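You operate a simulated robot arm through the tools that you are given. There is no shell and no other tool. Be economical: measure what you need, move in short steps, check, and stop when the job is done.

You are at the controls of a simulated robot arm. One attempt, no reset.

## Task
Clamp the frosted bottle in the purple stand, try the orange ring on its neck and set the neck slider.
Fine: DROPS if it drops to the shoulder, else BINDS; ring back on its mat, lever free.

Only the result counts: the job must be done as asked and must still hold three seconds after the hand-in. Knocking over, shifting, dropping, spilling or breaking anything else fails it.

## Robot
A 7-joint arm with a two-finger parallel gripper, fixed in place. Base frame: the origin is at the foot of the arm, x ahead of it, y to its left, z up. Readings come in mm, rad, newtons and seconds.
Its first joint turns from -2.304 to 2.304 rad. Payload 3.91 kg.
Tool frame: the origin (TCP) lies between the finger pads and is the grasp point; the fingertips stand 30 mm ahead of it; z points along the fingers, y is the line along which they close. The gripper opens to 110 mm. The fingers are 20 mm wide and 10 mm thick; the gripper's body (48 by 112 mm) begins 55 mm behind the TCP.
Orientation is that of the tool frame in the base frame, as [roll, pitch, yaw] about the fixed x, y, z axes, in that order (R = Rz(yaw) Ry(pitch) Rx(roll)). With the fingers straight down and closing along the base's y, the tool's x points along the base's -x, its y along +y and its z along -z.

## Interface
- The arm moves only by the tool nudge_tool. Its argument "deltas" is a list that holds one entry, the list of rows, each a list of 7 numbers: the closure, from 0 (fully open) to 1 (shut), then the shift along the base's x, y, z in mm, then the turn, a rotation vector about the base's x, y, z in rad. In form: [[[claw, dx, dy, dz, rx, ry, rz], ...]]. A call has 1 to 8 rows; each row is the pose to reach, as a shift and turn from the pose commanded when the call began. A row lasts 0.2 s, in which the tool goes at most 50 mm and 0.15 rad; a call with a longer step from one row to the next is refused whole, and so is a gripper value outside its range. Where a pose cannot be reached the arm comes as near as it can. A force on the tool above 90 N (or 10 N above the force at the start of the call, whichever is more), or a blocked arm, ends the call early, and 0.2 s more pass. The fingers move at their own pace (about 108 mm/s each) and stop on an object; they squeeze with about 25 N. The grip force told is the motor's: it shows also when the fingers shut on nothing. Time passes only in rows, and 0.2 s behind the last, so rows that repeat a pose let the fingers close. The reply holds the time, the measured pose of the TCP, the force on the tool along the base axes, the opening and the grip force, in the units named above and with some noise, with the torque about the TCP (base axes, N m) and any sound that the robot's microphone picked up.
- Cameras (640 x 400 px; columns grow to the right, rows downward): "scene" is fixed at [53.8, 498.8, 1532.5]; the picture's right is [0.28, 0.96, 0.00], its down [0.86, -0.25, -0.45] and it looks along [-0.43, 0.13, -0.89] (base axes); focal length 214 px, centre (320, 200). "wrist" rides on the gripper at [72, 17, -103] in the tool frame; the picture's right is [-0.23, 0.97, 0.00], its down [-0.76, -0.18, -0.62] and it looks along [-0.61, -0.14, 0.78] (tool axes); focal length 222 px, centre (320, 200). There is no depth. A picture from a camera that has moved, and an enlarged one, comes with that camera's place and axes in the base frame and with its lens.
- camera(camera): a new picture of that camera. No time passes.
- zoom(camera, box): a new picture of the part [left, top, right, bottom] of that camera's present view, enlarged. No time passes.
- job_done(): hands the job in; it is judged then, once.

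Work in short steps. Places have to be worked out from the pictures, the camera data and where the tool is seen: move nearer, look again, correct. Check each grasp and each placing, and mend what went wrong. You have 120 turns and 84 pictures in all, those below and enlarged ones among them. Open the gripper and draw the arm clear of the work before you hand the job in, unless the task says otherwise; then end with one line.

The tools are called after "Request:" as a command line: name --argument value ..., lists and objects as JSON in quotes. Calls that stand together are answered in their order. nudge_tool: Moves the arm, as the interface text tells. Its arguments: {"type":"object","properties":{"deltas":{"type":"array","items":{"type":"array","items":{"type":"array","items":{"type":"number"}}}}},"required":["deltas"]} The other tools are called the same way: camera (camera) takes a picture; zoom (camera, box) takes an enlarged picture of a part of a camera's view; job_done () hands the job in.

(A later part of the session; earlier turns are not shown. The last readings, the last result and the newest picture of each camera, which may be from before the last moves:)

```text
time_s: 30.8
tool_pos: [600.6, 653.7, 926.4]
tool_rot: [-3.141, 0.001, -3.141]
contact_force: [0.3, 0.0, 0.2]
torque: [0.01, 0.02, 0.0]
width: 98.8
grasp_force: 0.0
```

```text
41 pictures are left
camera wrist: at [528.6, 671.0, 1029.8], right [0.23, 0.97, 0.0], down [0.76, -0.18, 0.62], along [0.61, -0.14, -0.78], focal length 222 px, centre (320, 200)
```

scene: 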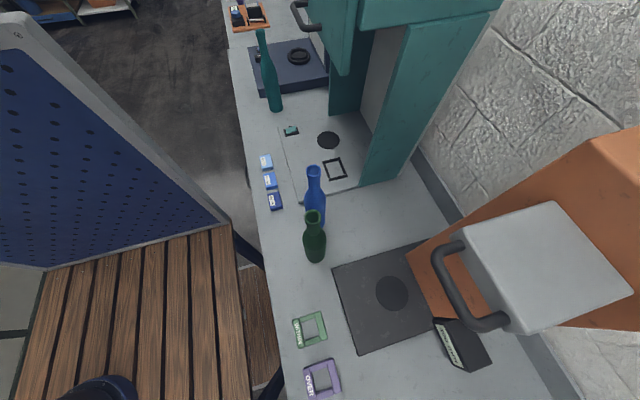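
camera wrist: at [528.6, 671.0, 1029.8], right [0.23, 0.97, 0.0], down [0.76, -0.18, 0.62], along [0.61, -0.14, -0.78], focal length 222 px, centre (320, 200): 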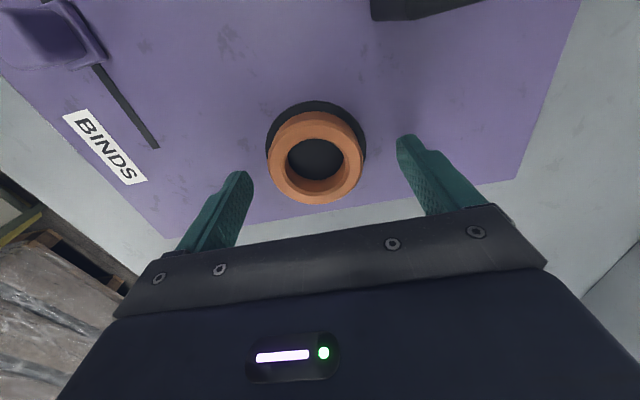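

Ring top ≈884. Descend carefully toward tips ≈870.

Request:
nudge_tool --deltas '[[[0.1, 1, -0.5, -8, 0, 0, 0], [0.1, 1, -0.5, -15, 0, 0, 0], [0.1, 1, -0.5, -20, 0, 0, 0], [0.1, 1, -0.5, -24, 0, 0, 0]]]'

Request:
camera --camera "wrist"

```text
time_s: 32.0
tool_pos: [602.4, 653.1, 913.2]
tool_rot: [3.133, 0.005, -3.141]
contact_force: [-12.3, -9.0, 22.1]
torque: [-1.6, 0.59, -0.55]
width: 103.9
grasp_force: 4.6
stopped in row 4: the force on the tool passed its limit at 94 N (the readings are from after the stop); the commanded pose is now the measured one
```

```text
40 pictures are left
camera wrist: at [529.1, 672.4, 1015.6], right [0.23, 0.97, 0.01], down [0.76, -0.18, 0.63], along [0.61, -0.14, -0.78], focal length 222 px, centre (320, 200)
```

wrist: 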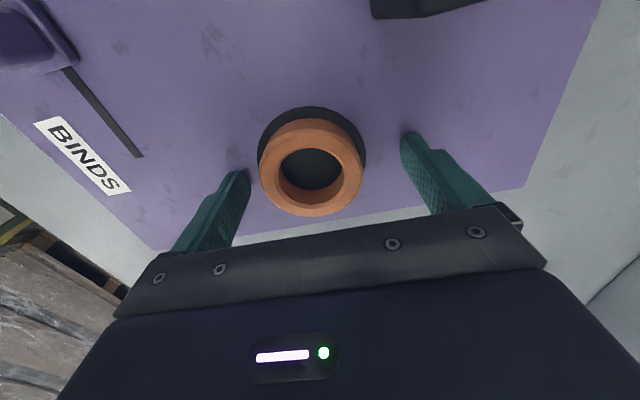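

The tips met the plate (≈881), so my first plate estimate was right. Raise a few mm to unload before closing.

Request:
nudge_tool --deltas '[[[0.1, 0, 0, 4, 0, 0, 0], [0.1, 0, 0, 5, 0, 0, 0]]]'

Request:
camera --camera "wrist"

```text
time_s: 32.6
tool_pos: [603.9, 654.5, 914.9]
tool_rot: [3.135, 0.007, 3.142]
contact_force: [0.2, -0.4, -0.3]
torque: [-0.02, -0.01, 0.0]
width: 99.0
grasp_force: 0.0
```

```text
39 pictures are left
camera wrist: at [530.5, 671.9, 1018.7], right [0.23, 0.97, 0.01], down [0.76, -0.18, 0.63], along [0.61, -0.14, -0.78], focal length 222 px, centre (320, 200)
```

wrist: 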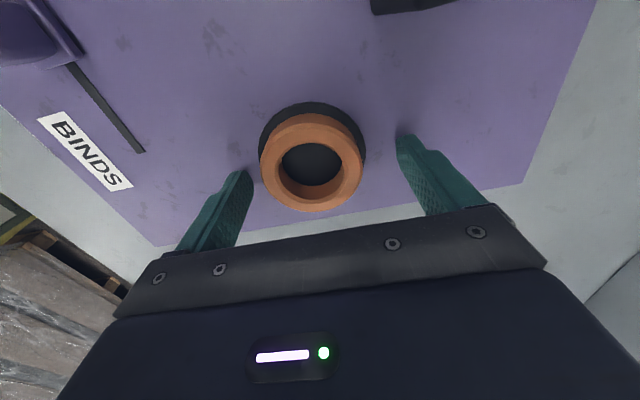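

Enlarging to locate the ring centre relative to the fingers precisely.

Request:
zoom --camera "wrist" --box '[240, 90, 400, 218]'

```text
3.12 times, centred on (320, 154) of wrist
camera zoom: at [530.5, 671.9, 1018.7], right [0.23, 0.97, 0.01], down [0.76, -0.18, 0.63], along [0.61, -0.14, -0.78], focal length 694 px, centre (320, 344)
```

zoom: 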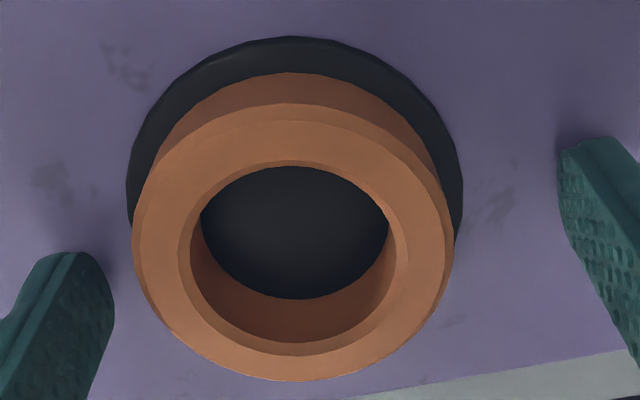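

Ring centre is about (-3.5, -3.5) from the TCP. Correct that, level the small tilt, lift 2 mm, and close.

Request:
nudge_tool --deltas '[[[0.1, -3.5, -3.5, 2, -0.006, 0.007, 0], [0.3, -3.5, -3.5, 2, -0.006, 0.007, 0], [0.4, -3.5, -3.5, 2, -0.006, 0.007, 0], [1, -3.5, -3.5, 2, -0.006, 0.007, 0], [1, -3.5, -3.5, 2, -0.006, 0.007, 0]]]'

Request:
zoom --camera "wrist" --box '[240, 90, 400, 218]'

```text
time_s: 33.8
tool_pos: [599.6, 650.1, 918.5]
tool_rot: [3.141, 0.0, 3.141]
contact_force: [0.4, -0.2, 0.4]
torque: [-0.08, 0.02, 0.05]
width: 61.0
grasp_force: 25.1
```

```text
3.12 times, centred on (320, 154) of wrist
camera zoom: at [527.5, 669.2, 1021.7], right [0.23, 0.97, 0.0], down [0.76, -0.18, 0.62], along [0.61, -0.14, -0.78], focal length 694 px, centre (320, 344)
```

zoom: 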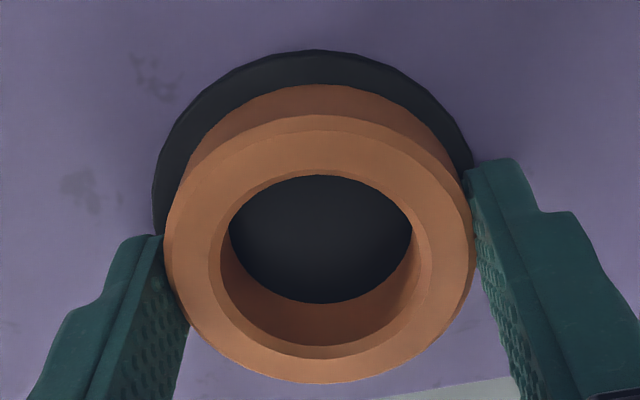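

Ring is gripped at 61 mm. Lifting straight up, above bottle height.

Request:
nudge_tool --deltas '[[[1, 0, 0, 15, 0, 0, 0], [1, 0, 0, 50, 0, 0, 0], [1, 0, 0, 95, 0, 0, 0], [1, 0, 0, 140, 0, 0, 0], [1, 0, 0, 187, 0, 0, 0], [1, 0, 0, 235, 0, 0, 0], [1, 0, 0, 283, 0, 0, 0], [1, 0, 0, 330, 0, 0, 0]]]'

Request:
camera --camera "wrist"

```text
time_s: 35.6
tool_pos: [601.2, 652.8, 1245.3]
tool_rot: [3.141, -0.002, 3.141]
contact_force: [0.3, 0.7, -1.1]
torque: [-0.01, 0.01, -0.03]
width: 60.9
grasp_force: 24.5
```

```text
36 pictures are left
camera wrist: at [528.6, 670.6, 1348.8], right [0.23, 0.97, 0.0], down [0.76, -0.18, 0.62], along [0.6, -0.14, -0.78], focal length 222 px, centre (320, 200)
```

wrist: 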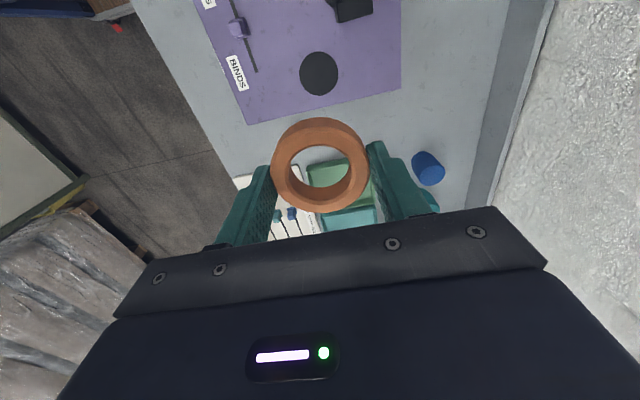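

Ring held, mat position noted. Move partway toward the bottle to see the mouth and ring together.

Request:
nudge_tool --deltas '[[[1, -20, 20, 0, 0, 0, 0], [1, -45, 45, 0, 0, 0, 0], [1, -65, 65, 0, 0, 0, 0], [1, -75, 70, 0, 0, 0, 0], [1, -75, 70, 0, 0, 0, 0]]]'

Request:
camera --camera "wrist"

Request:
zoom --camera "wrist" --box '[260, 20, 380, 116]'

```text
time_s: 36.8
tool_pos: [524.5, 719.9, 1245.3]
tool_rot: [-3.141, -0.001, -3.141]
contact_force: [-0.2, 1.0, -0.1]
torque: [0.04, 0.02, 0.03]
width: 61.0
grasp_force: 25.2
```

```text
35 pictures are left
camera wrist: at [452.1, 739.0, 1349.5], right [0.23, 0.97, 0.0], down [0.76, -0.18, 0.62], along [0.61, -0.14, -0.78], focal length 222 px, centre (320, 200)
```

wrist: 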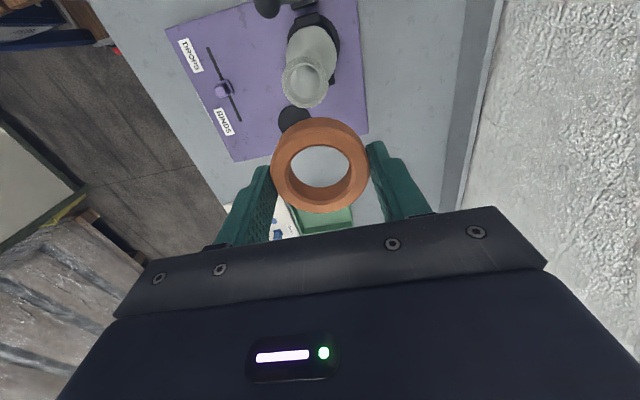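

```text
4.17 times, centred on (320, 68) of wrist
camera zoom: at [452.1, 739.0, 1349.5], right [0.23, 0.97, 0.0], down [0.76, -0.18, 0.62], along [0.61, -0.14, -0.78], focal length 926 px, centre (320, 750)
```

zoom: 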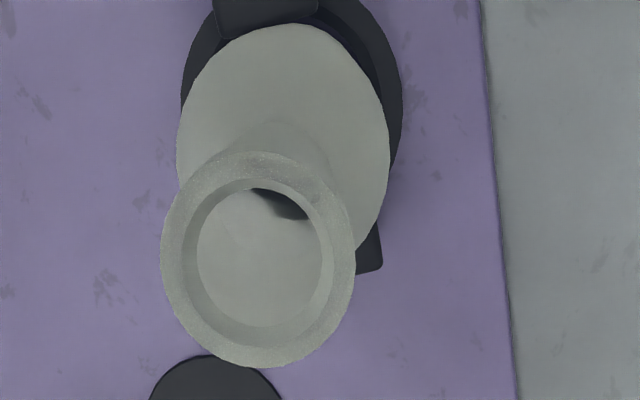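

Mouth is at ≈(30,-17) and ring ≈(69,-16.6) relative to the camera, lip ≈32.5 mm. Shift the ring over the mouth by (-39.4, -0.4) and look through the bore.

Request:
nudge_tool --deltas '[[[1, -15, 0, 0, 0, 0, 0], [1, -32, 0, 0, 0, 0, 0], [1, -39.4, -0.4, 0, 0, 0, 0], [1, -39.4, -0.4, -12, 0, 0, 0], [1, -39.4, -0.4, -20, 0, 0, 0], [1, -39.4, -0.4, -20, 0, 0, 0]]]'

Request:
zoom --camera "wrist" --box '[240, 90, 400, 218]'

```text
time_s: 38.2
tool_pos: [485.2, 720.4, 1226.9]
tool_rot: [3.139, -0.002, 3.141]
contact_force: [-0.7, 0.5, 0.4]
torque: [0.0, -0.03, 0.03]
width: 60.8
grasp_force: 24.6
```

```text
3.12 times, centred on (320, 154) of wrist
camera zoom: at [414.1, 738.9, 1330.5], right [0.23, 0.97, 0.0], down [0.76, -0.18, 0.62], along [0.61, -0.14, -0.78], focal length 694 px, centre (320, 344)
```

zoom: 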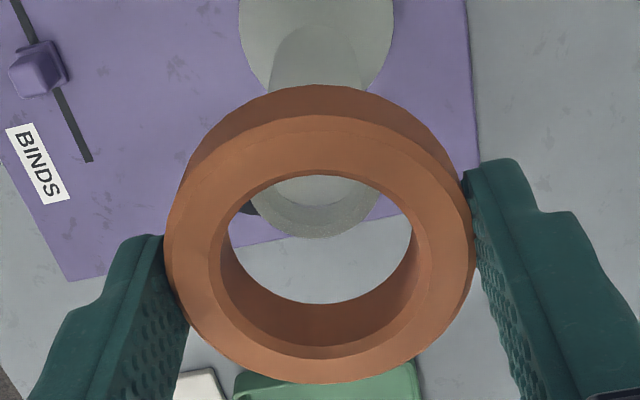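

The lip lies centred under the bore. Lowering slowly with force checks.

Request:
nudge_tool --deltas '[[[1, 0, 0, -5, 0, 0, 0], [1, 0, 0, -10, 0, 0, 0], [1, 0, 0, -14, 0, 0, 0], [1, 0, 0, -18, 0, 0, 0], [1, 0, 0, -21, 0, 0, 0]]]'

Request:
zoom --camera "wrist" --box '[240, 90, 400, 218]'

```text
time_s: 39.4
tool_pos: [486.6, 721.3, 1205.6]
tool_rot: [3.139, -0.001, 3.14]
contact_force: [0.7, 0.1, -1.0]
torque: [0.03, 0.0, -0.03]
width: 60.7
grasp_force: 25.4
```

```text
3.12 times, centred on (320, 154) of wrist
camera zoom: at [413.5, 739.6, 1309.4], right [0.23, 0.97, 0.0], down [0.76, -0.18, 0.62], along [0.61, -0.14, -0.78], focal length 694 px, centre (320, 344)
```

zoom: 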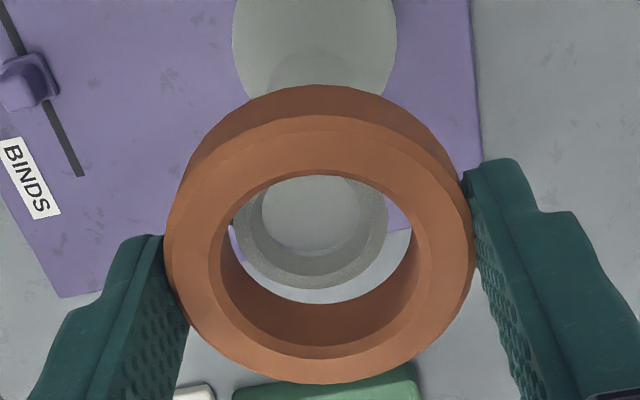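

Lip is ~1.5 mm left of the bore centre. Trim (-0.8,-1.4) and continue down 14 mm.

Request:
nudge_tool --deltas '[[[1, -0.8, -1.4, 0, 0, 0, 0], [1, -0.8, -1.4, -4, 0, 0, 0], [1, -0.8, -1.4, -8, 0, 0, 0], [1, -0.8, -1.4, -11, 0, 0, 0], [1, -0.8, -1.4, -14, 0, 0, 0]]]'

Request:
zoom --camera "wrist" --box '[240, 90, 400, 218]'

```text
time_s: 40.6
tool_pos: [484.4, 720.6, 1192.7]
tool_rot: [3.14, -0.003, 3.141]
contact_force: [0.7, 0.1, -1.1]
torque: [0.02, -0.03, 0.01]
width: 60.8
grasp_force: 25.0
```

```text
3.12 times, centred on (320, 154) of wrist
camera zoom: at [412.4, 738.2, 1295.4], right [0.23, 0.97, 0.0], down [0.76, -0.18, 0.62], along [0.61, -0.14, -0.78], focal length 694 px, centre (320, 344)
```

zoom: 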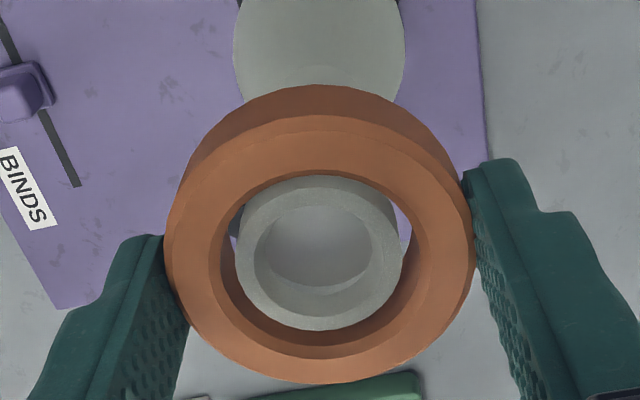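

Lip is inside the bore with clearance all round. Lower 6 mm more then release.

Request:
nudge_tool --deltas '[[[1, 0, 0, -3, 0, 0, 0], [1, 0, 0, -6, 0, 0, 0], [0.4, 0, 0, -6, 0, 0, 0], [0.25, 0, 0, -6, 0, 0, 0], [0.25, 0, 0, -6, 0, 0, 0], [0.25, 0, 0, -6, 0, 0, 0]]]'

Request:
camera --camera "wrist"

Request:
zoom --camera "wrist" --box '[240, 90, 400, 218]'

```text
time_s: 42.0
tool_pos: [485.4, 721.2, 1187.3]
tool_rot: [3.14, -0.003, 3.141]
contact_force: [-1.1, 0.0, -0.6]
torque: [-0.02, 0.02, 0.0]
width: 82.8
grasp_force: 0.1
```

```text
30 pictures are left
camera wrist: at [412.6, 738.1, 1289.8], right [0.23, 0.97, 0.0], down [0.76, -0.18, 0.62], along [0.61, -0.14, -0.78], focal length 222 px, centre (320, 200)
```

wrist: 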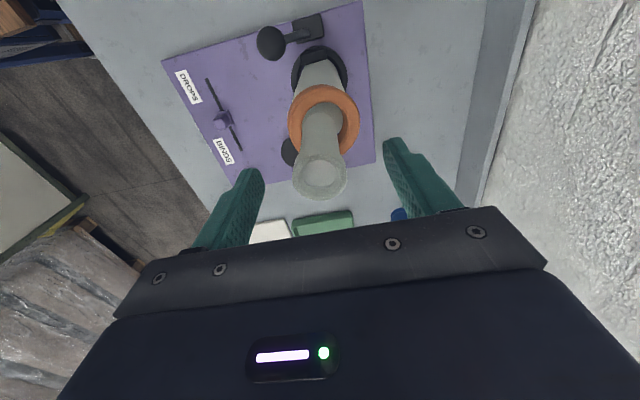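

```text
3.12 times, centred on (320, 154) of wrist
camera zoom: at [412.6, 738.1, 1289.8], right [0.23, 0.97, 0.0], down [0.76, -0.18, 0.62], along [0.61, -0.14, -0.78], focal length 694 px, centre (320, 344)
```

zoom: 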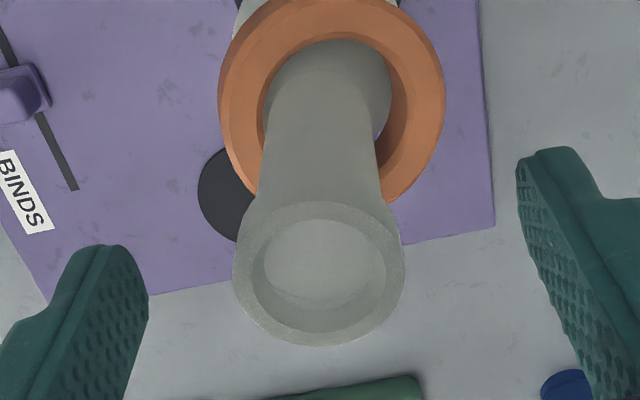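

The ring dropped to the shoulder (top ≈1102, right where the body flares): DROPS. To retrieve it without the gripper body hitting the mouth, I'll come in with the hand tilted back 0.65 rad; first rise clear and set up that pose.

Request:
nudge_tool --deltas '[[[0.1, 0, 0, 35, 0, 0, 0], [0.1, 0, 0, 70, 0, 0, 0], [0.1, -35, 0, 78, 0, -0.14, 0], [0.1, -70, 0, 72, 0, -0.28, 0], [0.1, -96, 1, 60, 0, -0.42, 0], [0.1, -96, 1, 40, 0, -0.55, 0], [0.1, -96, 1, 23, 0, -0.65, 0]]]'

Request:
camera --camera "wrist"

Request:
zoom --camera "wrist" --box '[240, 60, 400, 188]'

```text
time_s: 43.6
tool_pos: [389.7, 720.3, 1209.3]
tool_rot: [3.14, 0.648, -3.142]
contact_force: [0.6, -0.2, 0.9]
torque: [0.01, 0.06, 0.04]
width: 99.3
grasp_force: 0.0
```

```text
28 pictures are left
camera wrist: at [269.6, 738.0, 1247.9], right [0.18, 0.97, 0.14], down [0.23, -0.18, 0.96], along [0.96, -0.14, -0.26], focal length 222 px, centre (320, 200)
```

wrist: 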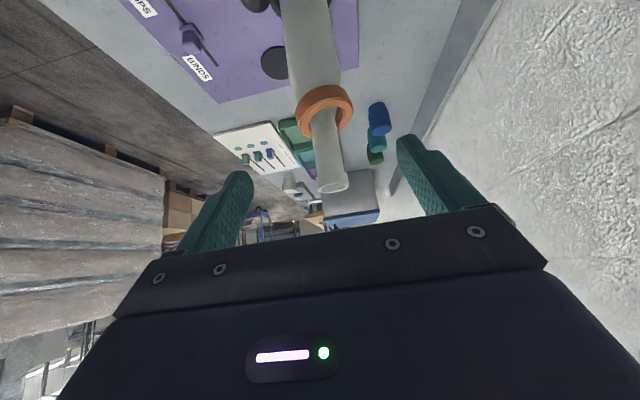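

```text
3.12 times, centred on (320, 124) of wrist
camera zoom: at [269.6, 738.0, 1247.9], right [0.18, 0.97, 0.14], down [0.23, -0.18, 0.96], along [0.96, -0.14, -0.26], focal length 694 px, centre (320, 438)
```

zoom: 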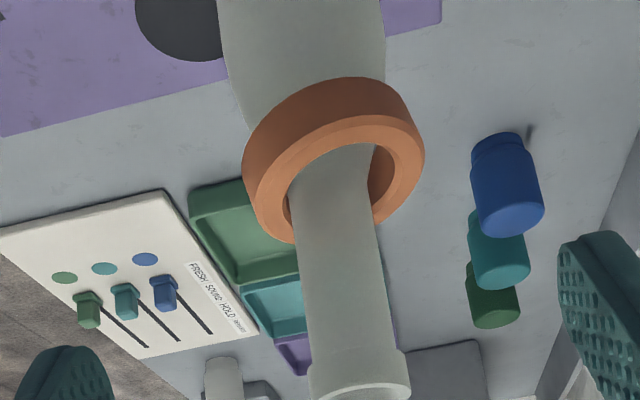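

Confirmed: ring rests on the shoulder at ≈(478, 725.5), top ≈1102. Advance along the tool axis so the ring ends up near the fingertips.

Request:
nudge_tool --deltas '[[[0.1, 18, 4.5, -24, 0, 0, 0], [0.1, 36, 4.5, -48, 0, 0, 0], [0.1, 54, 4.5, -71, 0, 0, 0], [0.1, 65, 4.5, -86, 0, 0, 0], [0.1, 71, 4.5, -94, 0, 0, 0]]]'

Request:
camera --camera "wrist"

Request:
zoom --camera "wrist" --box '[220, 80, 420, 240]'

```text
time_s: 44.8
tool_pos: [459.3, 724.7, 1114.2]
tool_rot: [3.138, 0.646, 3.141]
contact_force: [0.1, -0.2, 0.7]
torque: [-0.02, 0.01, -0.02]
width: 99.1
grasp_force: 0.1
```

```text
26 pictures are left
camera wrist: at [338.6, 743.2, 1153.7], right [0.18, 0.97, 0.14], down [0.23, -0.18, 0.96], along [0.96, -0.14, -0.26], focal length 222 px, centre (320, 200)
```

wrist: 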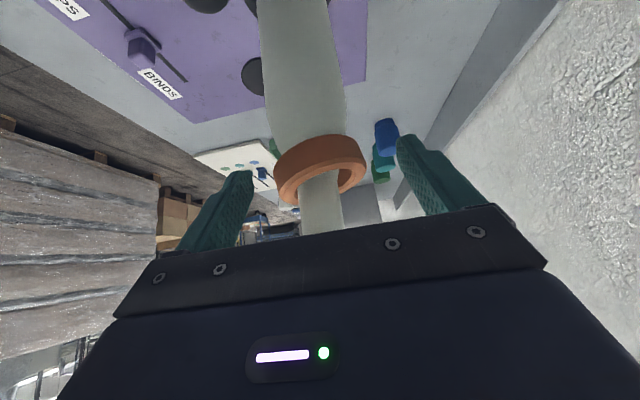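

```text
2.50 times, centred on (320, 160) of wrist
camera zoom: at [338.6, 743.2, 1153.7], right [0.18, 0.97, 0.14], down [0.23, -0.18, 0.96], along [0.96, -0.14, -0.26], focal length 555 px, centre (320, 300)
```

zoom: 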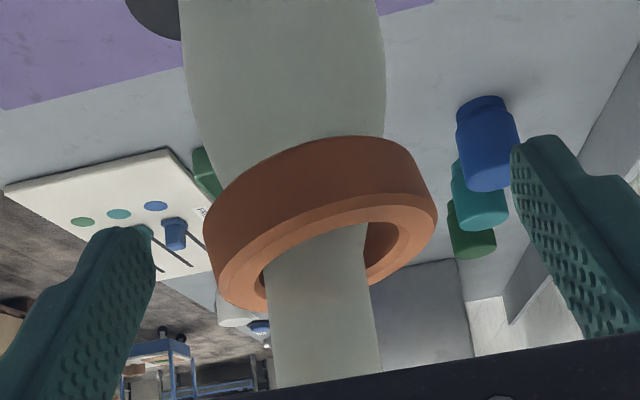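

Ring lies between the fingertips as planned. Closing on it.

Request:
nudge_tool --deltas '[[[0.2, 1.5, 0, 0, 0, 0, 0], [0.35, 1.5, 0, 0, 0, 0, 0], [0.45, 1.5, 0, 0, 0, 0, 0], [1, 1.5, 0, 0, 0, 0, 0], [1, 1.5, 0, 0, 0, 0, 0]]]'

Request:
zoom --camera "wrist" --box '[220, 80, 420, 240]'

```text
time_s: 46.0
tool_pos: [461.1, 725.4, 1115.5]
tool_rot: [-3.142, 0.648, -3.141]
contact_force: [0.7, -0.6, -0.3]
torque: [-0.02, -0.01, -0.03]
width: 60.9
grasp_force: 25.5
```

```text
2.50 times, centred on (320, 160) of wrist
camera zoom: at [340.7, 743.7, 1154.1], right [0.18, 0.97, 0.14], down [0.23, -0.18, 0.96], along [0.96, -0.14, -0.26], focal length 555 px, centre (320, 300)
```

zoom: 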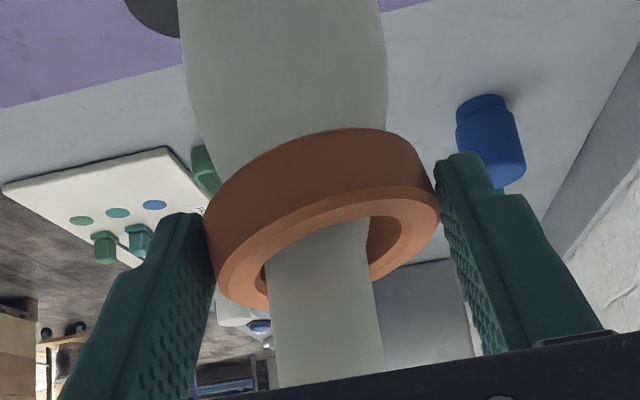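

Gripped at 60.9 mm. Lifting vertically, watching for drag on the neck.

Request:
nudge_tool --deltas '[[[1, 0, 0, 8, 0, 0, 0], [1, 0.5, -0.5, 20, 0, 0, 0], [1, 1, -1, 35, 0, 0, 0], [1, 1.5, -1.5, 50, 0, 0, 0]]]'

Request:
zoom --camera "wrist" --box '[220, 80, 420, 240]'

```text
time_s: 47.0
tool_pos: [461.9, 725.2, 1165.8]
tool_rot: [3.14, 0.647, 3.141]
contact_force: [-0.2, -0.5, 0.6]
torque: [0.0, 0.03, 0.02]
width: 60.9
grasp_force: 25.7
```

```text
2.50 times, centred on (320, 160) of wrist
camera zoom: at [341.3, 743.1, 1204.4], right [0.18, 0.97, 0.14], down [0.23, -0.18, 0.96], along [0.96, -0.14, -0.26], focal length 555 px, centre (320, 300)
```

zoom: 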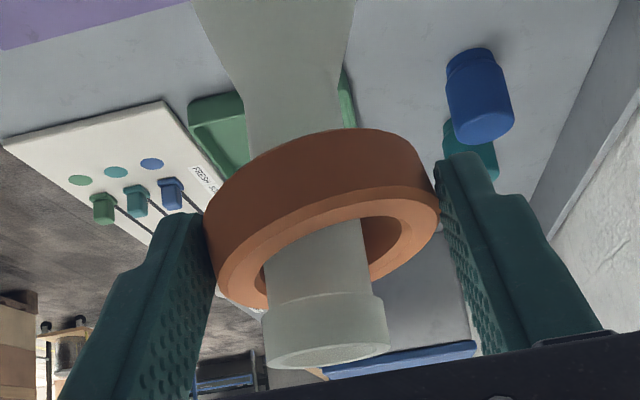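

Ring is ~3 mm to +y of the neck axis; recentre and continue up in small steps past the lip.

Request:
nudge_tool --deltas '[[[1, 1, -2.8, 0, 0, 0, 0], [1, 1, -2.8, 5, 0, 0, 0], [1, 1, -2.8, 11, 0, 0, 0], [1, 1, -2.8, 17, 0, 0, 0]]]'

Request:
zoom --camera "wrist" --box '[220, 80, 420, 240]'

```text
time_s: 48.0
tool_pos: [465.2, 721.2, 1182.2]
tool_rot: [-3.141, 0.647, -3.141]
contact_force: [0.3, -0.7, -0.3]
torque: [0.01, 0.0, -0.04]
width: 61.3
grasp_force: 25.0
```

```text
2.50 times, centred on (320, 160) of wrist
camera zoom: at [343.8, 739.1, 1220.9], right [0.18, 0.97, 0.14], down [0.23, -0.18, 0.96], along [0.96, -0.14, -0.26], focal length 555 px, centre (320, 300)
```

zoom: 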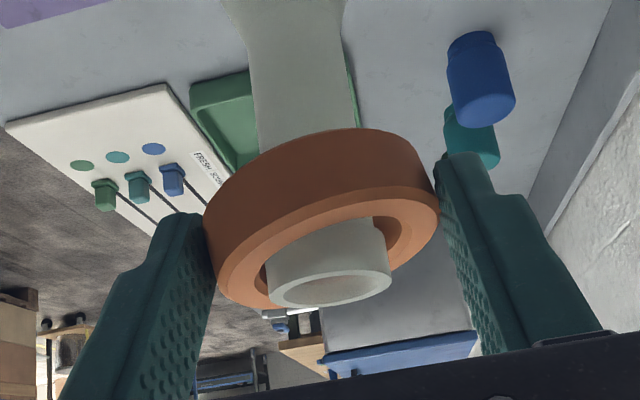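

Well centred; no drag. Continue upward until the ring clears the mouth.

Request:
nudge_tool --deltas '[[[1, 0, 0, 6, 0, 0, 0], [1, 0, 0, 12, 0, 0, 0], [1, 0, 0, 20, 0, 0, 0], [1, 0, 0, 32, 0, 0, 0], [1, 0, 0, 50, 0, 0, 0], [1, 0, 0, 60, 0, 0, 0]]]'

Request:
zoom --camera "wrist" --box '[160, 0, 480, 240]'

```text
time_s: 49.4
tool_pos: [464.8, 719.0, 1242.6]
tool_rot: [3.141, 0.646, -3.141]
contact_force: [0.2, -0.5, -0.5]
torque: [0.01, 0.03, 0.0]
width: 60.9
grasp_force: 25.1
```

```text
1.67 times, centred on (320, 120) of wrist
camera zoom: at [343.6, 738.7, 1282.1], right [0.18, 0.97, 0.14], down [0.23, -0.18, 0.96], along [0.96, -0.14, -0.26], focal length 370 px, centre (320, 333)
```

zoom: 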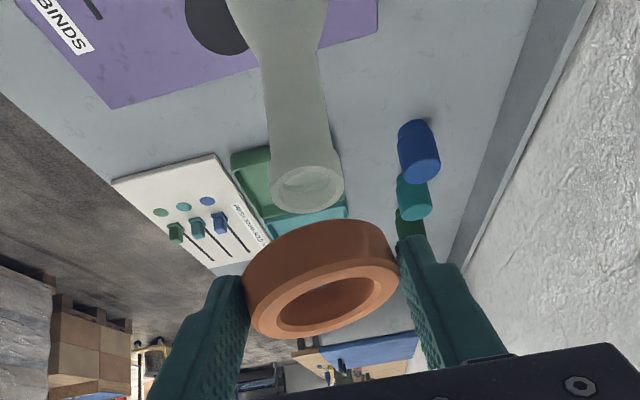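

Ring is free of the bottle. To lower it on the mat without the tilted hand fouling the bottle, I'll swing the yaw by +1.1 rad while moving over toward the mat at height.

Request:
nudge_tool --deltas '[[[1, 20, -6, 0, 0, 0, 0.13], [1, 40, -16, 0, 0, 0, 0.27], [1, 60, -28, 0, 0, 0, 0.41], [1, 80, -42, 0, 0, 0, 0.55], [1, 97, -56, 0, 0, 0, 0.69], [1, 112, -69, 0, 0, 0, 0.83], [1, 122, -78, 0, 0, 0, 0.97], [1, 126, -83, 0, 0, 0, 1.1]]]'

Request:
camera --camera "wrist"

```text
time_s: 51.2
tool_pos: [588.0, 637.7, 1242.2]
tool_rot: [3.141, 0.648, -2.038]
contact_force: [0.3, 0.3, -0.6]
torque: [-0.06, -0.06, -0.05]
width: 60.7
grasp_force: 25.2
```

```text
20 pictures are left
camera wrist: at [518.9, 540.4, 1281.0], right [-0.79, 0.6, 0.14], down [0.26, 0.13, 0.96], along [0.56, 0.79, -0.26], focal length 222 px, centre (320, 200)
```

wrist: 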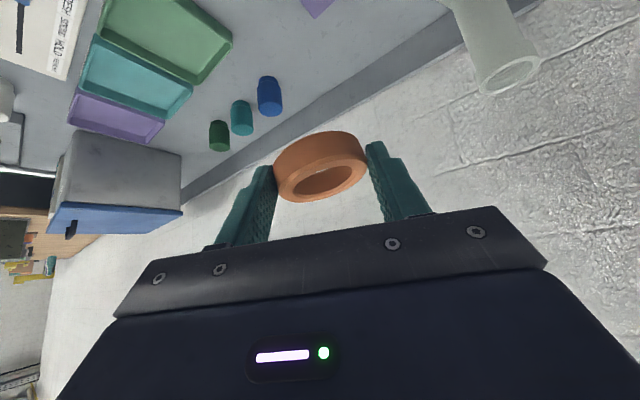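

Now descending with the ring toward the mat, stopping ~45 mm above.

Request:
nudge_tool --deltas '[[[1, 2, -1, -45, 0, 0, 0], [1, 2, -1, -92, 0, 0, 0], [1, 2, -1, -139, 0, 0, 0], [1, 2, -1, -186, 0, 0, 0], [1, 2, -1, -230, 0, 0, 0], [1, 2, -1, -265, 0, 0, 0], [1, 2, -1, -285, 0, 0, 0], [1, 2, -1, -290, 0, 0, 0]]]'

Request:
camera --camera "wrist"

Request:
zoom --camera "wrist" --box '[220, 40, 420, 200]'

```text
time_s: 53.0
tool_pos: [590.8, 637.5, 951.8]
tool_rot: [3.141, 0.647, -2.042]
contact_force: [-0.1, -0.8, -0.2]
torque: [-0.04, -0.01, -0.01]
width: 60.3
grasp_force: 25.1
```

```text
19 pictures are left
camera wrist: at [521.0, 539.0, 990.4], right [-0.79, 0.6, 0.14], down [0.26, 0.12, 0.96], along [0.56, 0.79, -0.26], focal length 222 px, centre (320, 200)
```

wrist: 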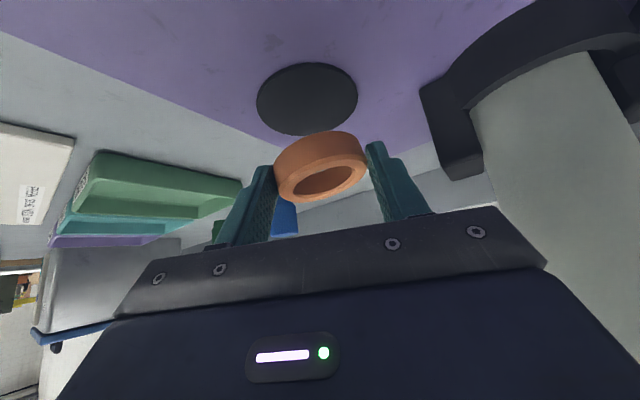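

```text
2.50 times, centred on (320, 120) of wrist
camera zoom: at [521.0, 539.0, 990.4], right [-0.79, 0.6, 0.14], down [0.26, 0.12, 0.96], along [0.56, 0.79, -0.26], focal length 555 px, centre (320, 400)
```

zoom: 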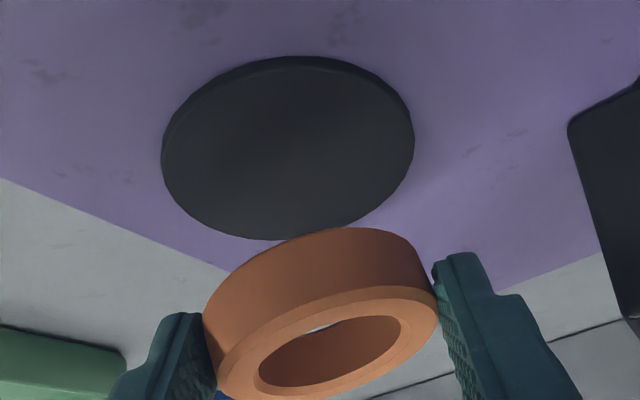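

Mat visible. Small compromise shift (-1.5,-2) and lower to just above the mat, then compare edges directly.

Request:
nudge_tool --deltas '[[[1, -1.5, -2, -10, 0, 0, 0], [1, -1.5, -2, -20, 0, 0, 0], [1, -1.5, -2, -26, 0, 0, 0]]]'

Request:
zoom --camera "wrist" --box '[220, 40, 420, 200]'

```text
time_s: 53.8
tool_pos: [589.9, 635.1, 927.4]
tool_rot: [-3.141, 0.648, -2.042]
contact_force: [0.8, 0.3, -0.7]
torque: [-0.02, 0.0, -0.01]
width: 60.1
grasp_force: 25.0
```

```text
2.50 times, centred on (320, 120) of wrist
camera zoom: at [519.4, 536.4, 965.5], right [-0.79, 0.6, 0.14], down [0.26, 0.13, 0.96], along [0.56, 0.79, -0.26], focal length 555 px, centre (320, 400)
```

zoom: 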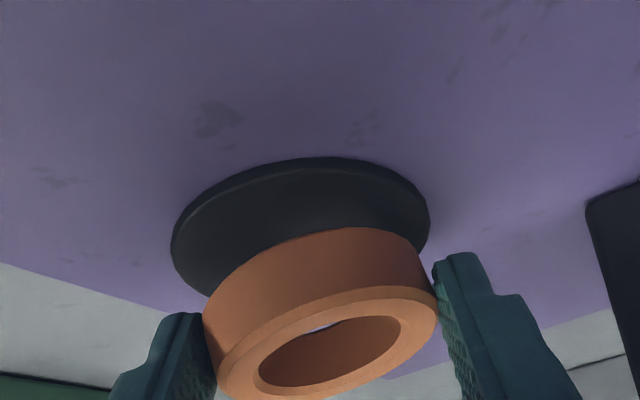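

Ring needs a lateral trim of ≈(+1.6,-1.2). Applying and lowering 7 mm for a near-contact comparison.

Request:
nudge_tool --deltas '[[[1, 1.6, -1.2, -3, 0, 0, 0], [1, 1.6, -1.2, -7, 0, 0, 0]]]'

Request:
zoom --camera "wrist" --box '[220, 40, 420, 200]'

```text
time_s: 54.4
tool_pos: [591.2, 633.6, 920.5]
tool_rot: [-3.141, 0.65, -2.04]
contact_force: [-1.7, -3.3, 7.7]
torque: [0.12, 0.21, 0.1]
width: 60.3
grasp_force: 25.7
```

```text
2.50 times, centred on (320, 120) of wrist
camera zoom: at [521.5, 535.3, 958.8], right [-0.79, 0.6, 0.14], down [0.26, 0.12, 0.96], along [0.56, 0.79, -0.26], focal length 555 px, centre (320, 400)
```

zoom: 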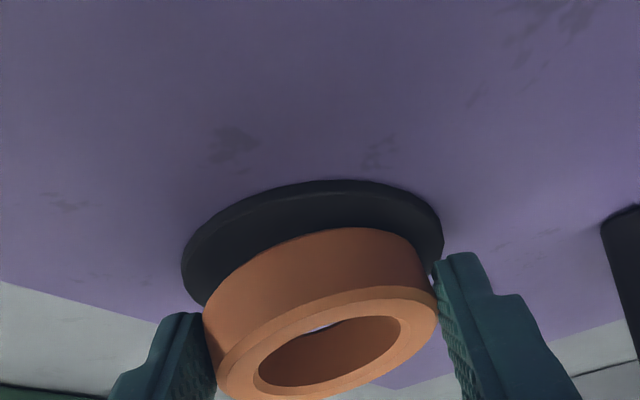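

Contact of ~8 N: the ring is rolled ~0.12 rad (it sat tilted on the shoulder), left edge low, and it's ~4 mm too far forward. Raise 5 mm, shift back, and level it partly.

Request:
nudge_tool --deltas '[[[1, 0, 0, 5, 0, 0, 0], [1, -2, -4, 6, -0.05, -0.098, 0], [1, -2, -4, 6, -0.05, -0.098, 0]]]'

Request:
zoom --camera "wrist" --box '[220, 40, 420, 200]'

```text
time_s: 55.2
tool_pos: [590.4, 630.0, 925.6]
tool_rot: [-3.004, 0.645, -1.959]
contact_force: [0.0, -0.4, 0.5]
torque: [0.03, 0.05, -0.02]
width: 60.1
grasp_force: 24.3
```

```text
2.50 times, centred on (320, 120) of wrist
camera zoom: at [516.9, 533.7, 961.7], right [-0.79, 0.61, 0.03], down [0.17, 0.17, 0.97], along [0.58, 0.78, -0.24], focal length 555 px, centre (320, 400)
```

zoom: 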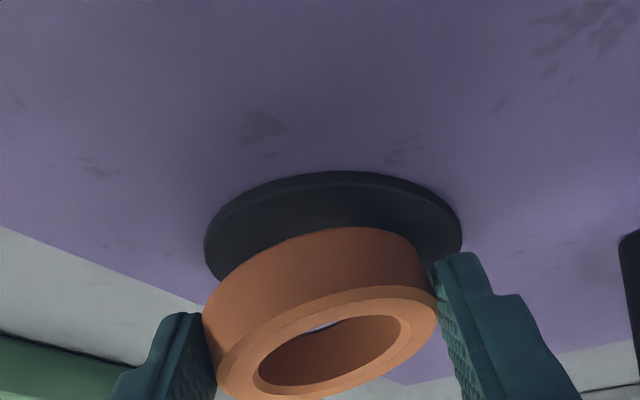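

I had the sign reversed: image "down" is world up here, so the right side is the low one. Rotate back the other way by 0.24 rad about the forward axis.

Request:
nudge_tool --deltas '[[[1, 0, 0, 4, 0.055, 0.107, 0], [1, 0, 0, 4, 0.109, 0.214, 0], [1, 0, 0, 4, 0.109, 0.214, 0]]]'

Request:
zoom --camera "wrist" --box '[220, 40, 420, 200]'

```text
time_s: 56.0
tool_pos: [588.7, 629.4, 929.5]
tool_rot: [2.979, 0.642, -2.142]
contact_force: [0.0, 0.5, -1.5]
torque: [-0.06, -0.02, 0.0]
width: 60.1
grasp_force: 24.5
```

```text
2.50 times, centred on (320, 120) of wrist
camera zoom: at [524.9, 529.7, 970.1], right [-0.76, 0.59, 0.26], down [0.37, 0.07, 0.93], along [0.53, 0.8, -0.27], focal length 555 px, centre (320, 400)
```

zoom: 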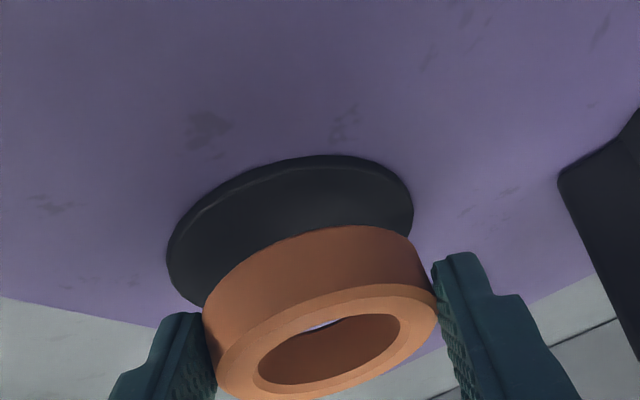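

Ring is now parallel to the mat with ≈12 mm gap and ~2 mm forward. Trim and lower until light contact.

Request:
nudge_tool --deltas '[[[1, -0.4, -2.2, -3, 0, 0, 0], [1, -0.4, -2.2, -6, 0, 0, 0], [1, -0.4, -2.2, -8.5, 0, 0, 0]]]'

```text
time_s: 56.8
tool_pos: [589.6, 627.4, 921.0]
tool_rot: [2.977, 0.643, -2.139]
contact_force: [-0.9, 0.5, -0.9]
torque: [-0.01, 0.01, 0.01]
width: 60.0
grasp_force: 24.7
```

Request:
nudge_tool --deltas '[[[1, 0, 0, -1.5, 0, 0, 0], [1, 0, 0, -3, 0, 0, 0]]]'

Request:
zoom --camera "wrist" --box '[220, 40, 420, 200]'

```text
time_s: 57.4
tool_pos: [588.9, 627.9, 919.9]
tool_rot: [2.978, 0.645, -2.139]
contact_force: [-11.6, -19.4, 29.1]
torque: [-0.81, -0.52, -0.58]
width: 59.6
grasp_force: 25.1
```

```text
2.50 times, centred on (320, 120) of wrist
camera zoom: at [524.0, 527.5, 960.1], right [-0.76, 0.59, 0.26], down [0.37, 0.07, 0.93], along [0.53, 0.8, -0.27], focal length 555 px, centre (320, 400)
```

zoom: 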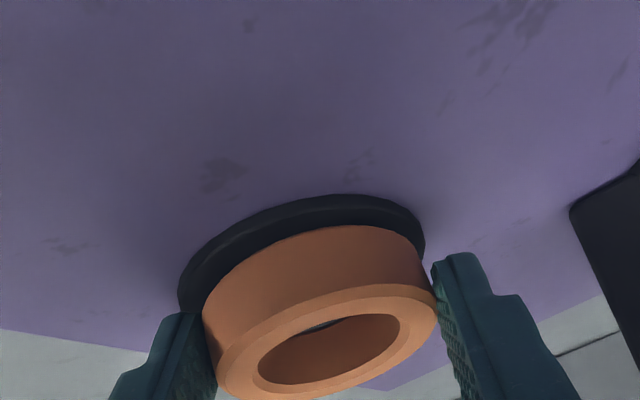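

Contact made with the ring sitting within the mat outline. Ease up 1.5 mm and open slightly so it settles.

Request:
nudge_tool --deltas '[[[1, -0.5, -1, 1.5, 0, 0, 0], [0.38, -0.5, -1, 2, 0, 0, 0], [0.38, -0.5, -1, 4, 0, 0, 0], [0.3, -0.5, -1, 7, 0, 0, 0]]]'

Request:
zoom --camera "wrist" --box '[220, 40, 420, 200]'

```text
time_s: 58.4
tool_pos: [589.7, 626.0, 923.6]
tool_rot: [2.978, 0.639, -2.139]
contact_force: [0.0, -1.2, 0.0]
torque: [0.0, 0.0, 0.01]
width: 77.0
grasp_force: 0.0
```

```text
2.50 times, centred on (320, 120) of wrist
camera zoom: at [523.9, 525.8, 965.0], right [-0.76, 0.59, 0.26], down [0.37, 0.07, 0.92], along [0.53, 0.8, -0.27], focal length 555 px, centre (320, 400)
```

zoom: 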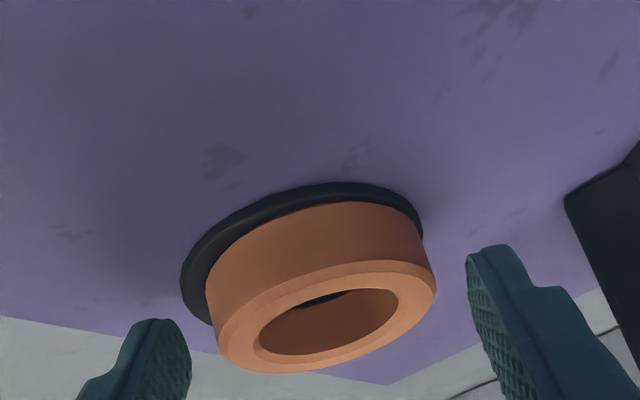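

The ring sits flat on its mat. Retreat back along the tool axis, undoing the roll, with fingers open.

Request:
nudge_tool --deltas '[[[0.15, -3, -7, 12, 0, 0, 0], [0.1, -11, -24, 36, 0, 0, 0], [0.1, -22, -45, 66, -0.03, -0.058, 0], [0.1, -33, -66, 98, -0.059, -0.116, 0], [0.1, -44, -86, 135, -0.059, -0.116, 0], [0.1, -44, -90, 180, -0.059, -0.116, 0]]]'

Request:
camera --camera "wrist"

```text
time_s: 59.8
tool_pos: [544.5, 535.8, 1105.3]
tool_rot: [3.14, 0.645, -2.042]
contact_force: [0.3, 0.6, -0.3]
torque: [0.02, 0.04, 0.03]
width: 98.7
grasp_force: 0.1
```

```text
11 pictures are left
camera wrist: at [474.7, 437.8, 1144.2], right [-0.79, 0.6, 0.14], down [0.26, 0.13, 0.96], along [0.56, 0.79, -0.26], focal length 222 px, centre (320, 200)
```

wrist: 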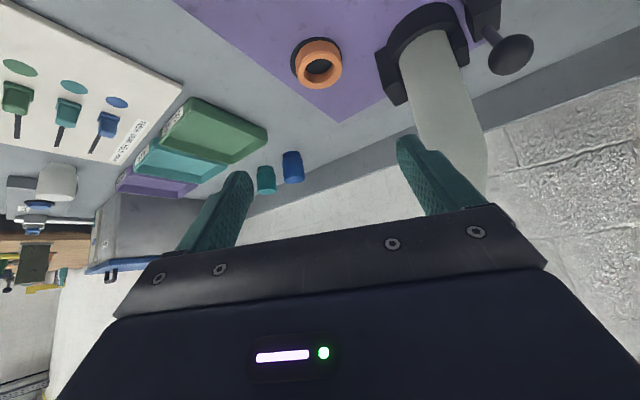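

Ring is well on its mat. Straighten the hand to vertical, then unwind the yaw while moving above the slider.

Request:
nudge_tool --deltas '[[[0.1, 0, 0, 0, -0.116, 0.059, 0], [0.1, 0, 0, 0, -0.232, 0.118, 0], [0.1, 0, 0, 0, -0.348, 0.177, 0], [0.1, 0, 0, 0, -0.464, 0.236, 0], [0.1, 0, 0, 0, -0.579, 0.295, 0]]]'

Request:
nudge_tool --deltas '[[[0.2, -5, 1, 0, 0, 0, -0.14], [0.3, -10, 2, 0, 0, 0, -0.28], [0.4, -16, 3, 0, 0, 0, -0.42], [0.4, -22, 4, 0, 0, 0, -0.56], [0.4, -28, 5, 0, 0, 0, -0.7], [0.4, -34, 6, 0, 0, 0, -0.84], [0.4, -40, 6, 0, 0, 0, -0.98], [0.4, -40, 6, 0, 0, 0, -1.1]]]'

Request:
camera --camera "wrist"

```text
time_s: 61.0
tool_pos: [544.5, 536.2, 1105.8]
tool_rot: [3.14, -0.004, -2.041]
contact_force: [-0.5, -0.3, 0.4]
torque: [0.01, -0.02, -0.01]
width: 98.8
grasp_force: 0.0
```

```text
time_s: 62.8
tool_pos: [506.3, 542.7, 1104.5]
tool_rot: [3.139, -0.001, 3.139]
contact_force: [0.5, 0.7, -0.6]
torque: [0.0, 0.01, 0.02]
width: 66.0
grasp_force: 0.1
```

```text
10 pictures are left
camera wrist: at [433.4, 560.9, 1207.5], right [0.23, 0.97, 0.0], down [0.76, -0.18, 0.62], along [0.61, -0.14, -0.78], focal length 222 px, centre (320, 200)
```

wrist: 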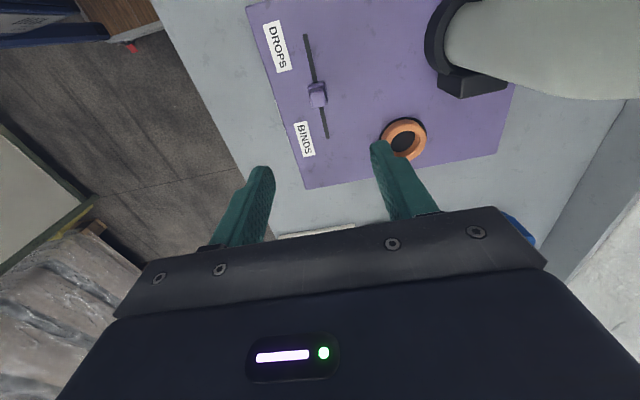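

Slider knob at (504, 541.5), slot x≈441 (DROPS) to 572 (BINDS). Descend and grip the knob lightly along y.

Request:
nudge_tool --deltas '[[[0.45, -2, -1, -45, 0, 0, 0], [0.45, -2, -1, -90, 0, 0, 0], [0.45, -2, -1, -130, 0, 0, 0], [0.45, -2, -1, -160, 0, 0, 0], [0.45, -2, -1, -175, 0, 0, 0], [0.45, -2, -1, -182, 0, 0, 0]]]'

Request:
nudge_tool --deltas '[[[0.7, 0, 0, 0, 0, 0, 0], [1, 0, 0, 0, 0, 0, 0], [1, 0, 0, 0, 0, 0, 0], [1, 0, 0, 0, 0, 0, 0]]]'

```text
time_s: 64.2
tool_pos: [503.4, 540.3, 921.8]
tool_rot: [3.14, -0.002, 3.141]
contact_force: [0.5, 0.3, -0.4]
torque: [-0.03, -0.02, -0.03]
width: 60.4
grasp_force: 0.0
```

```text
time_s: 65.2
tool_pos: [503.3, 539.2, 921.7]
tool_rot: [-3.141, -0.002, -3.141]
contact_force: [0.0, -21.4, 0.2]
torque: [-0.39, -0.14, 0.02]
width: 18.9
grasp_force: 45.3
```

Knob gripped (18.9 mm). There's a sideways load, so ease -1.5 mm in y and slide toward DROPS (-x).

Request:
nudge_tool --deltas '[[[1, 0, -1.5, 0, 0, 0, 0], [1, -6, -1.5, 0, 0, 0, 0], [1, -14, -1.5, 0, 0, 0, 0], [1, -22, -1.5, 0, 0, 0, 0], [1, -30, -1.5, 0, 0, 0, 0]]]'

```text
time_s: 66.4
tool_pos: [471.4, 539.9, 922.4]
tool_rot: [3.138, -0.002, -3.14]
contact_force: [-0.1, -12.2, -12.8]
torque: [-0.25, 0.32, 0.02]
width: 19.0
grasp_force: 45.5
```

Request:
nudge_tool --deltas '[[[1, -6, -1, 0, 0, 0, 0], [1, -12, -1, 0, 0, 0, 0], [1, -16, -1, 0, 0, 0, 0], [1, -19, -1, 0, 0, 0, 0]]]'

Request:
zoom --camera "wrist" --box '[200, 60, 440, 220]'

```text
time_s: 67.4
tool_pos: [453.6, 540.9, 923.5]
tool_rot: [3.138, -0.002, -3.139]
contact_force: [0.5, 21.5, -25.0]
torque: [0.27, -0.01, 0.01]
width: 19.0
grasp_force: 45.0
```

```text
2.50 times, centred on (320, 140) of wrist
camera zoom: at [380.7, 558.0, 1026.4], right [0.23, 0.97, 0.0], down [0.76, -0.18, 0.62], along [0.61, -0.14, -0.78], focal length 555 px, centre (320, 350)
```

zoom: 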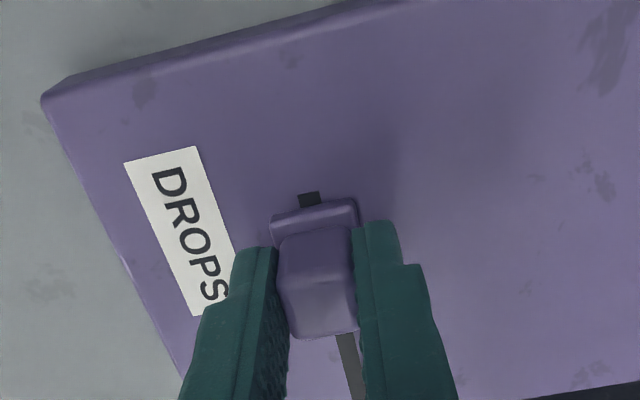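

Slider is almost at the DROPS end. Nudge to the stop.

Request:
nudge_tool --deltas '[[[1, 0, 1, -1, 0, 0, 0], [1, -3, 1, -1, 0, 0, 0], [1, -6, 1, -1, 0, 0, 0], [1, -8, 1, -1, 0, 0, 0]]]'

```text
time_s: 68.4
tool_pos: [445.8, 540.6, 922.7]
tool_rot: [3.141, -0.002, 3.141]
contact_force: [-2.3, 4.6, 6.7]
torque: [-0.02, 0.01, -0.03]
width: 18.9
grasp_force: 45.2
```

Request:
nudge_tool --deltas '[[[1, -2, 0, 0, 0, 0, 0], [1, -4, 0, 0, 0, 0, 0], [1, -6, 0, 0, 0, 0, 0]]]'

Request:
zoom --camera "wrist" --box '[200, 60, 440, 220]'

```text
time_s: 69.2
tool_pos: [442.7, 539.1, 923.9]
tool_rot: [3.138, -0.001, 3.139]
contact_force: [18.9, 13.3, 19.2]
torque: [0.07, -0.4, -0.02]
width: 18.8
grasp_force: 45.3
```

```text
2.50 times, centred on (320, 140) of wrist
camera zoom: at [369.6, 558.0, 1026.2], right [0.23, 0.97, 0.0], down [0.76, -0.18, 0.62], along [0.61, -0.14, -0.78], focal length 555 px, centre (320, 350)
```

zoom: 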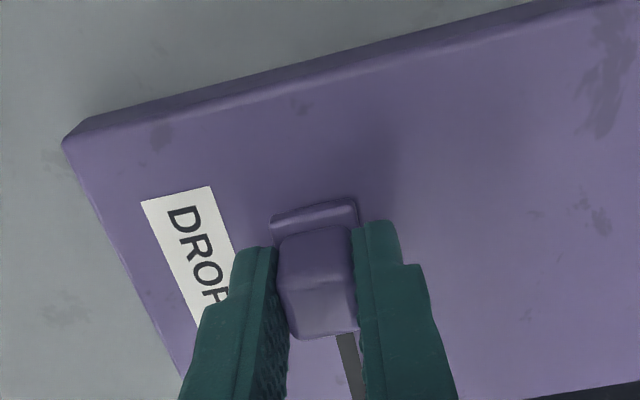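

Slider is at the DROPS stop (19 N). Relax, release and rise, then tilt the hand for the lever.

Request:
nudge_tool --deltas '[[[1, 3, 0, 0, 0, 0, 0], [0.7, 3, 0, 0, 0, 0, 0], [0.5, 3, 0, 0, 0, 0, 0], [0.4, 3, 0, 30, 0, 0, 0], [0.4, -5, 0, 75, 0, -0.1, 0], [0.4, -20, 0, 120, 0, -0.2, 0], [0.4, -40, 0, 160, 0, -0.3, 0], [0.4, -62, 0, 190, 0, -0.4, 0]]]'

Request:
nudge_tool --deltas '[[[0.4, 0, 36, 0, 0, 0, 0], [0.4, 0, 72, 0, 0, 0, 0], [0.4, 0, 108, 0, 0, 0, 0], [0.4, 0, 144, 0, 0, 0, 0]]]'

Request:
camera --camera "wrist"

```text
time_s: 71.0
tool_pos: [378.2, 542.7, 1111.4]
tool_rot: [3.141, 0.399, -3.141]
contact_force: [0.1, -0.1, 0.0]
torque: [-0.02, 0.01, -0.02]
width: 66.1
grasp_force: 0.0
```

```text
time_s: 72.0
tool_pos: [377.9, 683.7, 1113.1]
tool_rot: [3.138, 0.397, 3.141]
contact_force: [0.1, -0.8, 0.4]
torque: [0.03, 0.05, -0.01]
width: 65.9
grasp_force: 0.2
```

```text
7 pictures are left
camera wrist: at [271.0, 702.3, 1180.2], right [0.21, 0.97, 0.09], down [0.46, -0.18, 0.87], along [0.86, -0.14, -0.49], focal length 222 px, centre (320, 200)
```

wrist: 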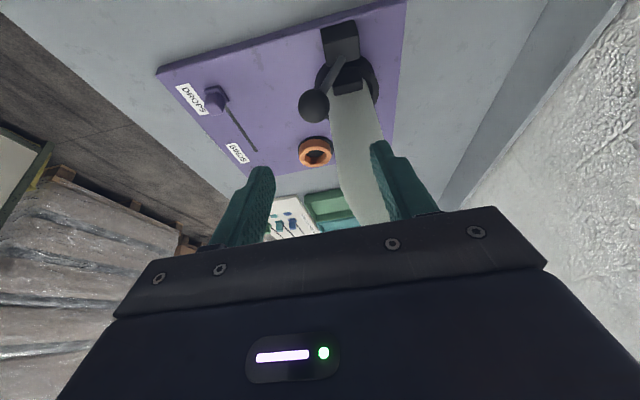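

Slider reads DROPS, ring is on its mat. Descend to cage the lever knob again.

Request:
nudge_tool --deltas '[[[0.4, 8, 0, -32, 0, 0, 0], [0.4, 16, 0, -64, 0, 0, 0], [0.4, 24, 0, -88, 0, 0, 0], [0.4, 31, 0, -108, 0, 0, 0]]]'

Request:
nudge_tool --deltas '[[[0.5, 0, 6, 0, 0, 0, 0], [0.5, 0, 12, 1, 0, 0, 0], [0.5, 0, 18, 2, 0, 0, 0], [0.5, 0, 24, 4, 0, 0, 0], [0.5, 0, 30, 5, 0, 0, 0], [0.5, 0, 36, 5, 0, 0, 0]]]'

```text
time_s: 73.0
tool_pos: [408.8, 684.7, 1004.0]
tool_rot: [3.139, 0.396, 3.141]
contact_force: [-0.7, 0.4, 1.1]
torque: [0.01, 0.01, 0.01]
width: 66.0
grasp_force: 0.1
```

```text
time_s: 74.4
tool_pos: [408.9, 720.9, 1009.5]
tool_rot: [3.141, 0.397, -3.141]
contact_force: [-0.4, -0.5, 0.3]
torque: [0.01, 0.01, 0.0]
width: 55.2
grasp_force: 0.2
```

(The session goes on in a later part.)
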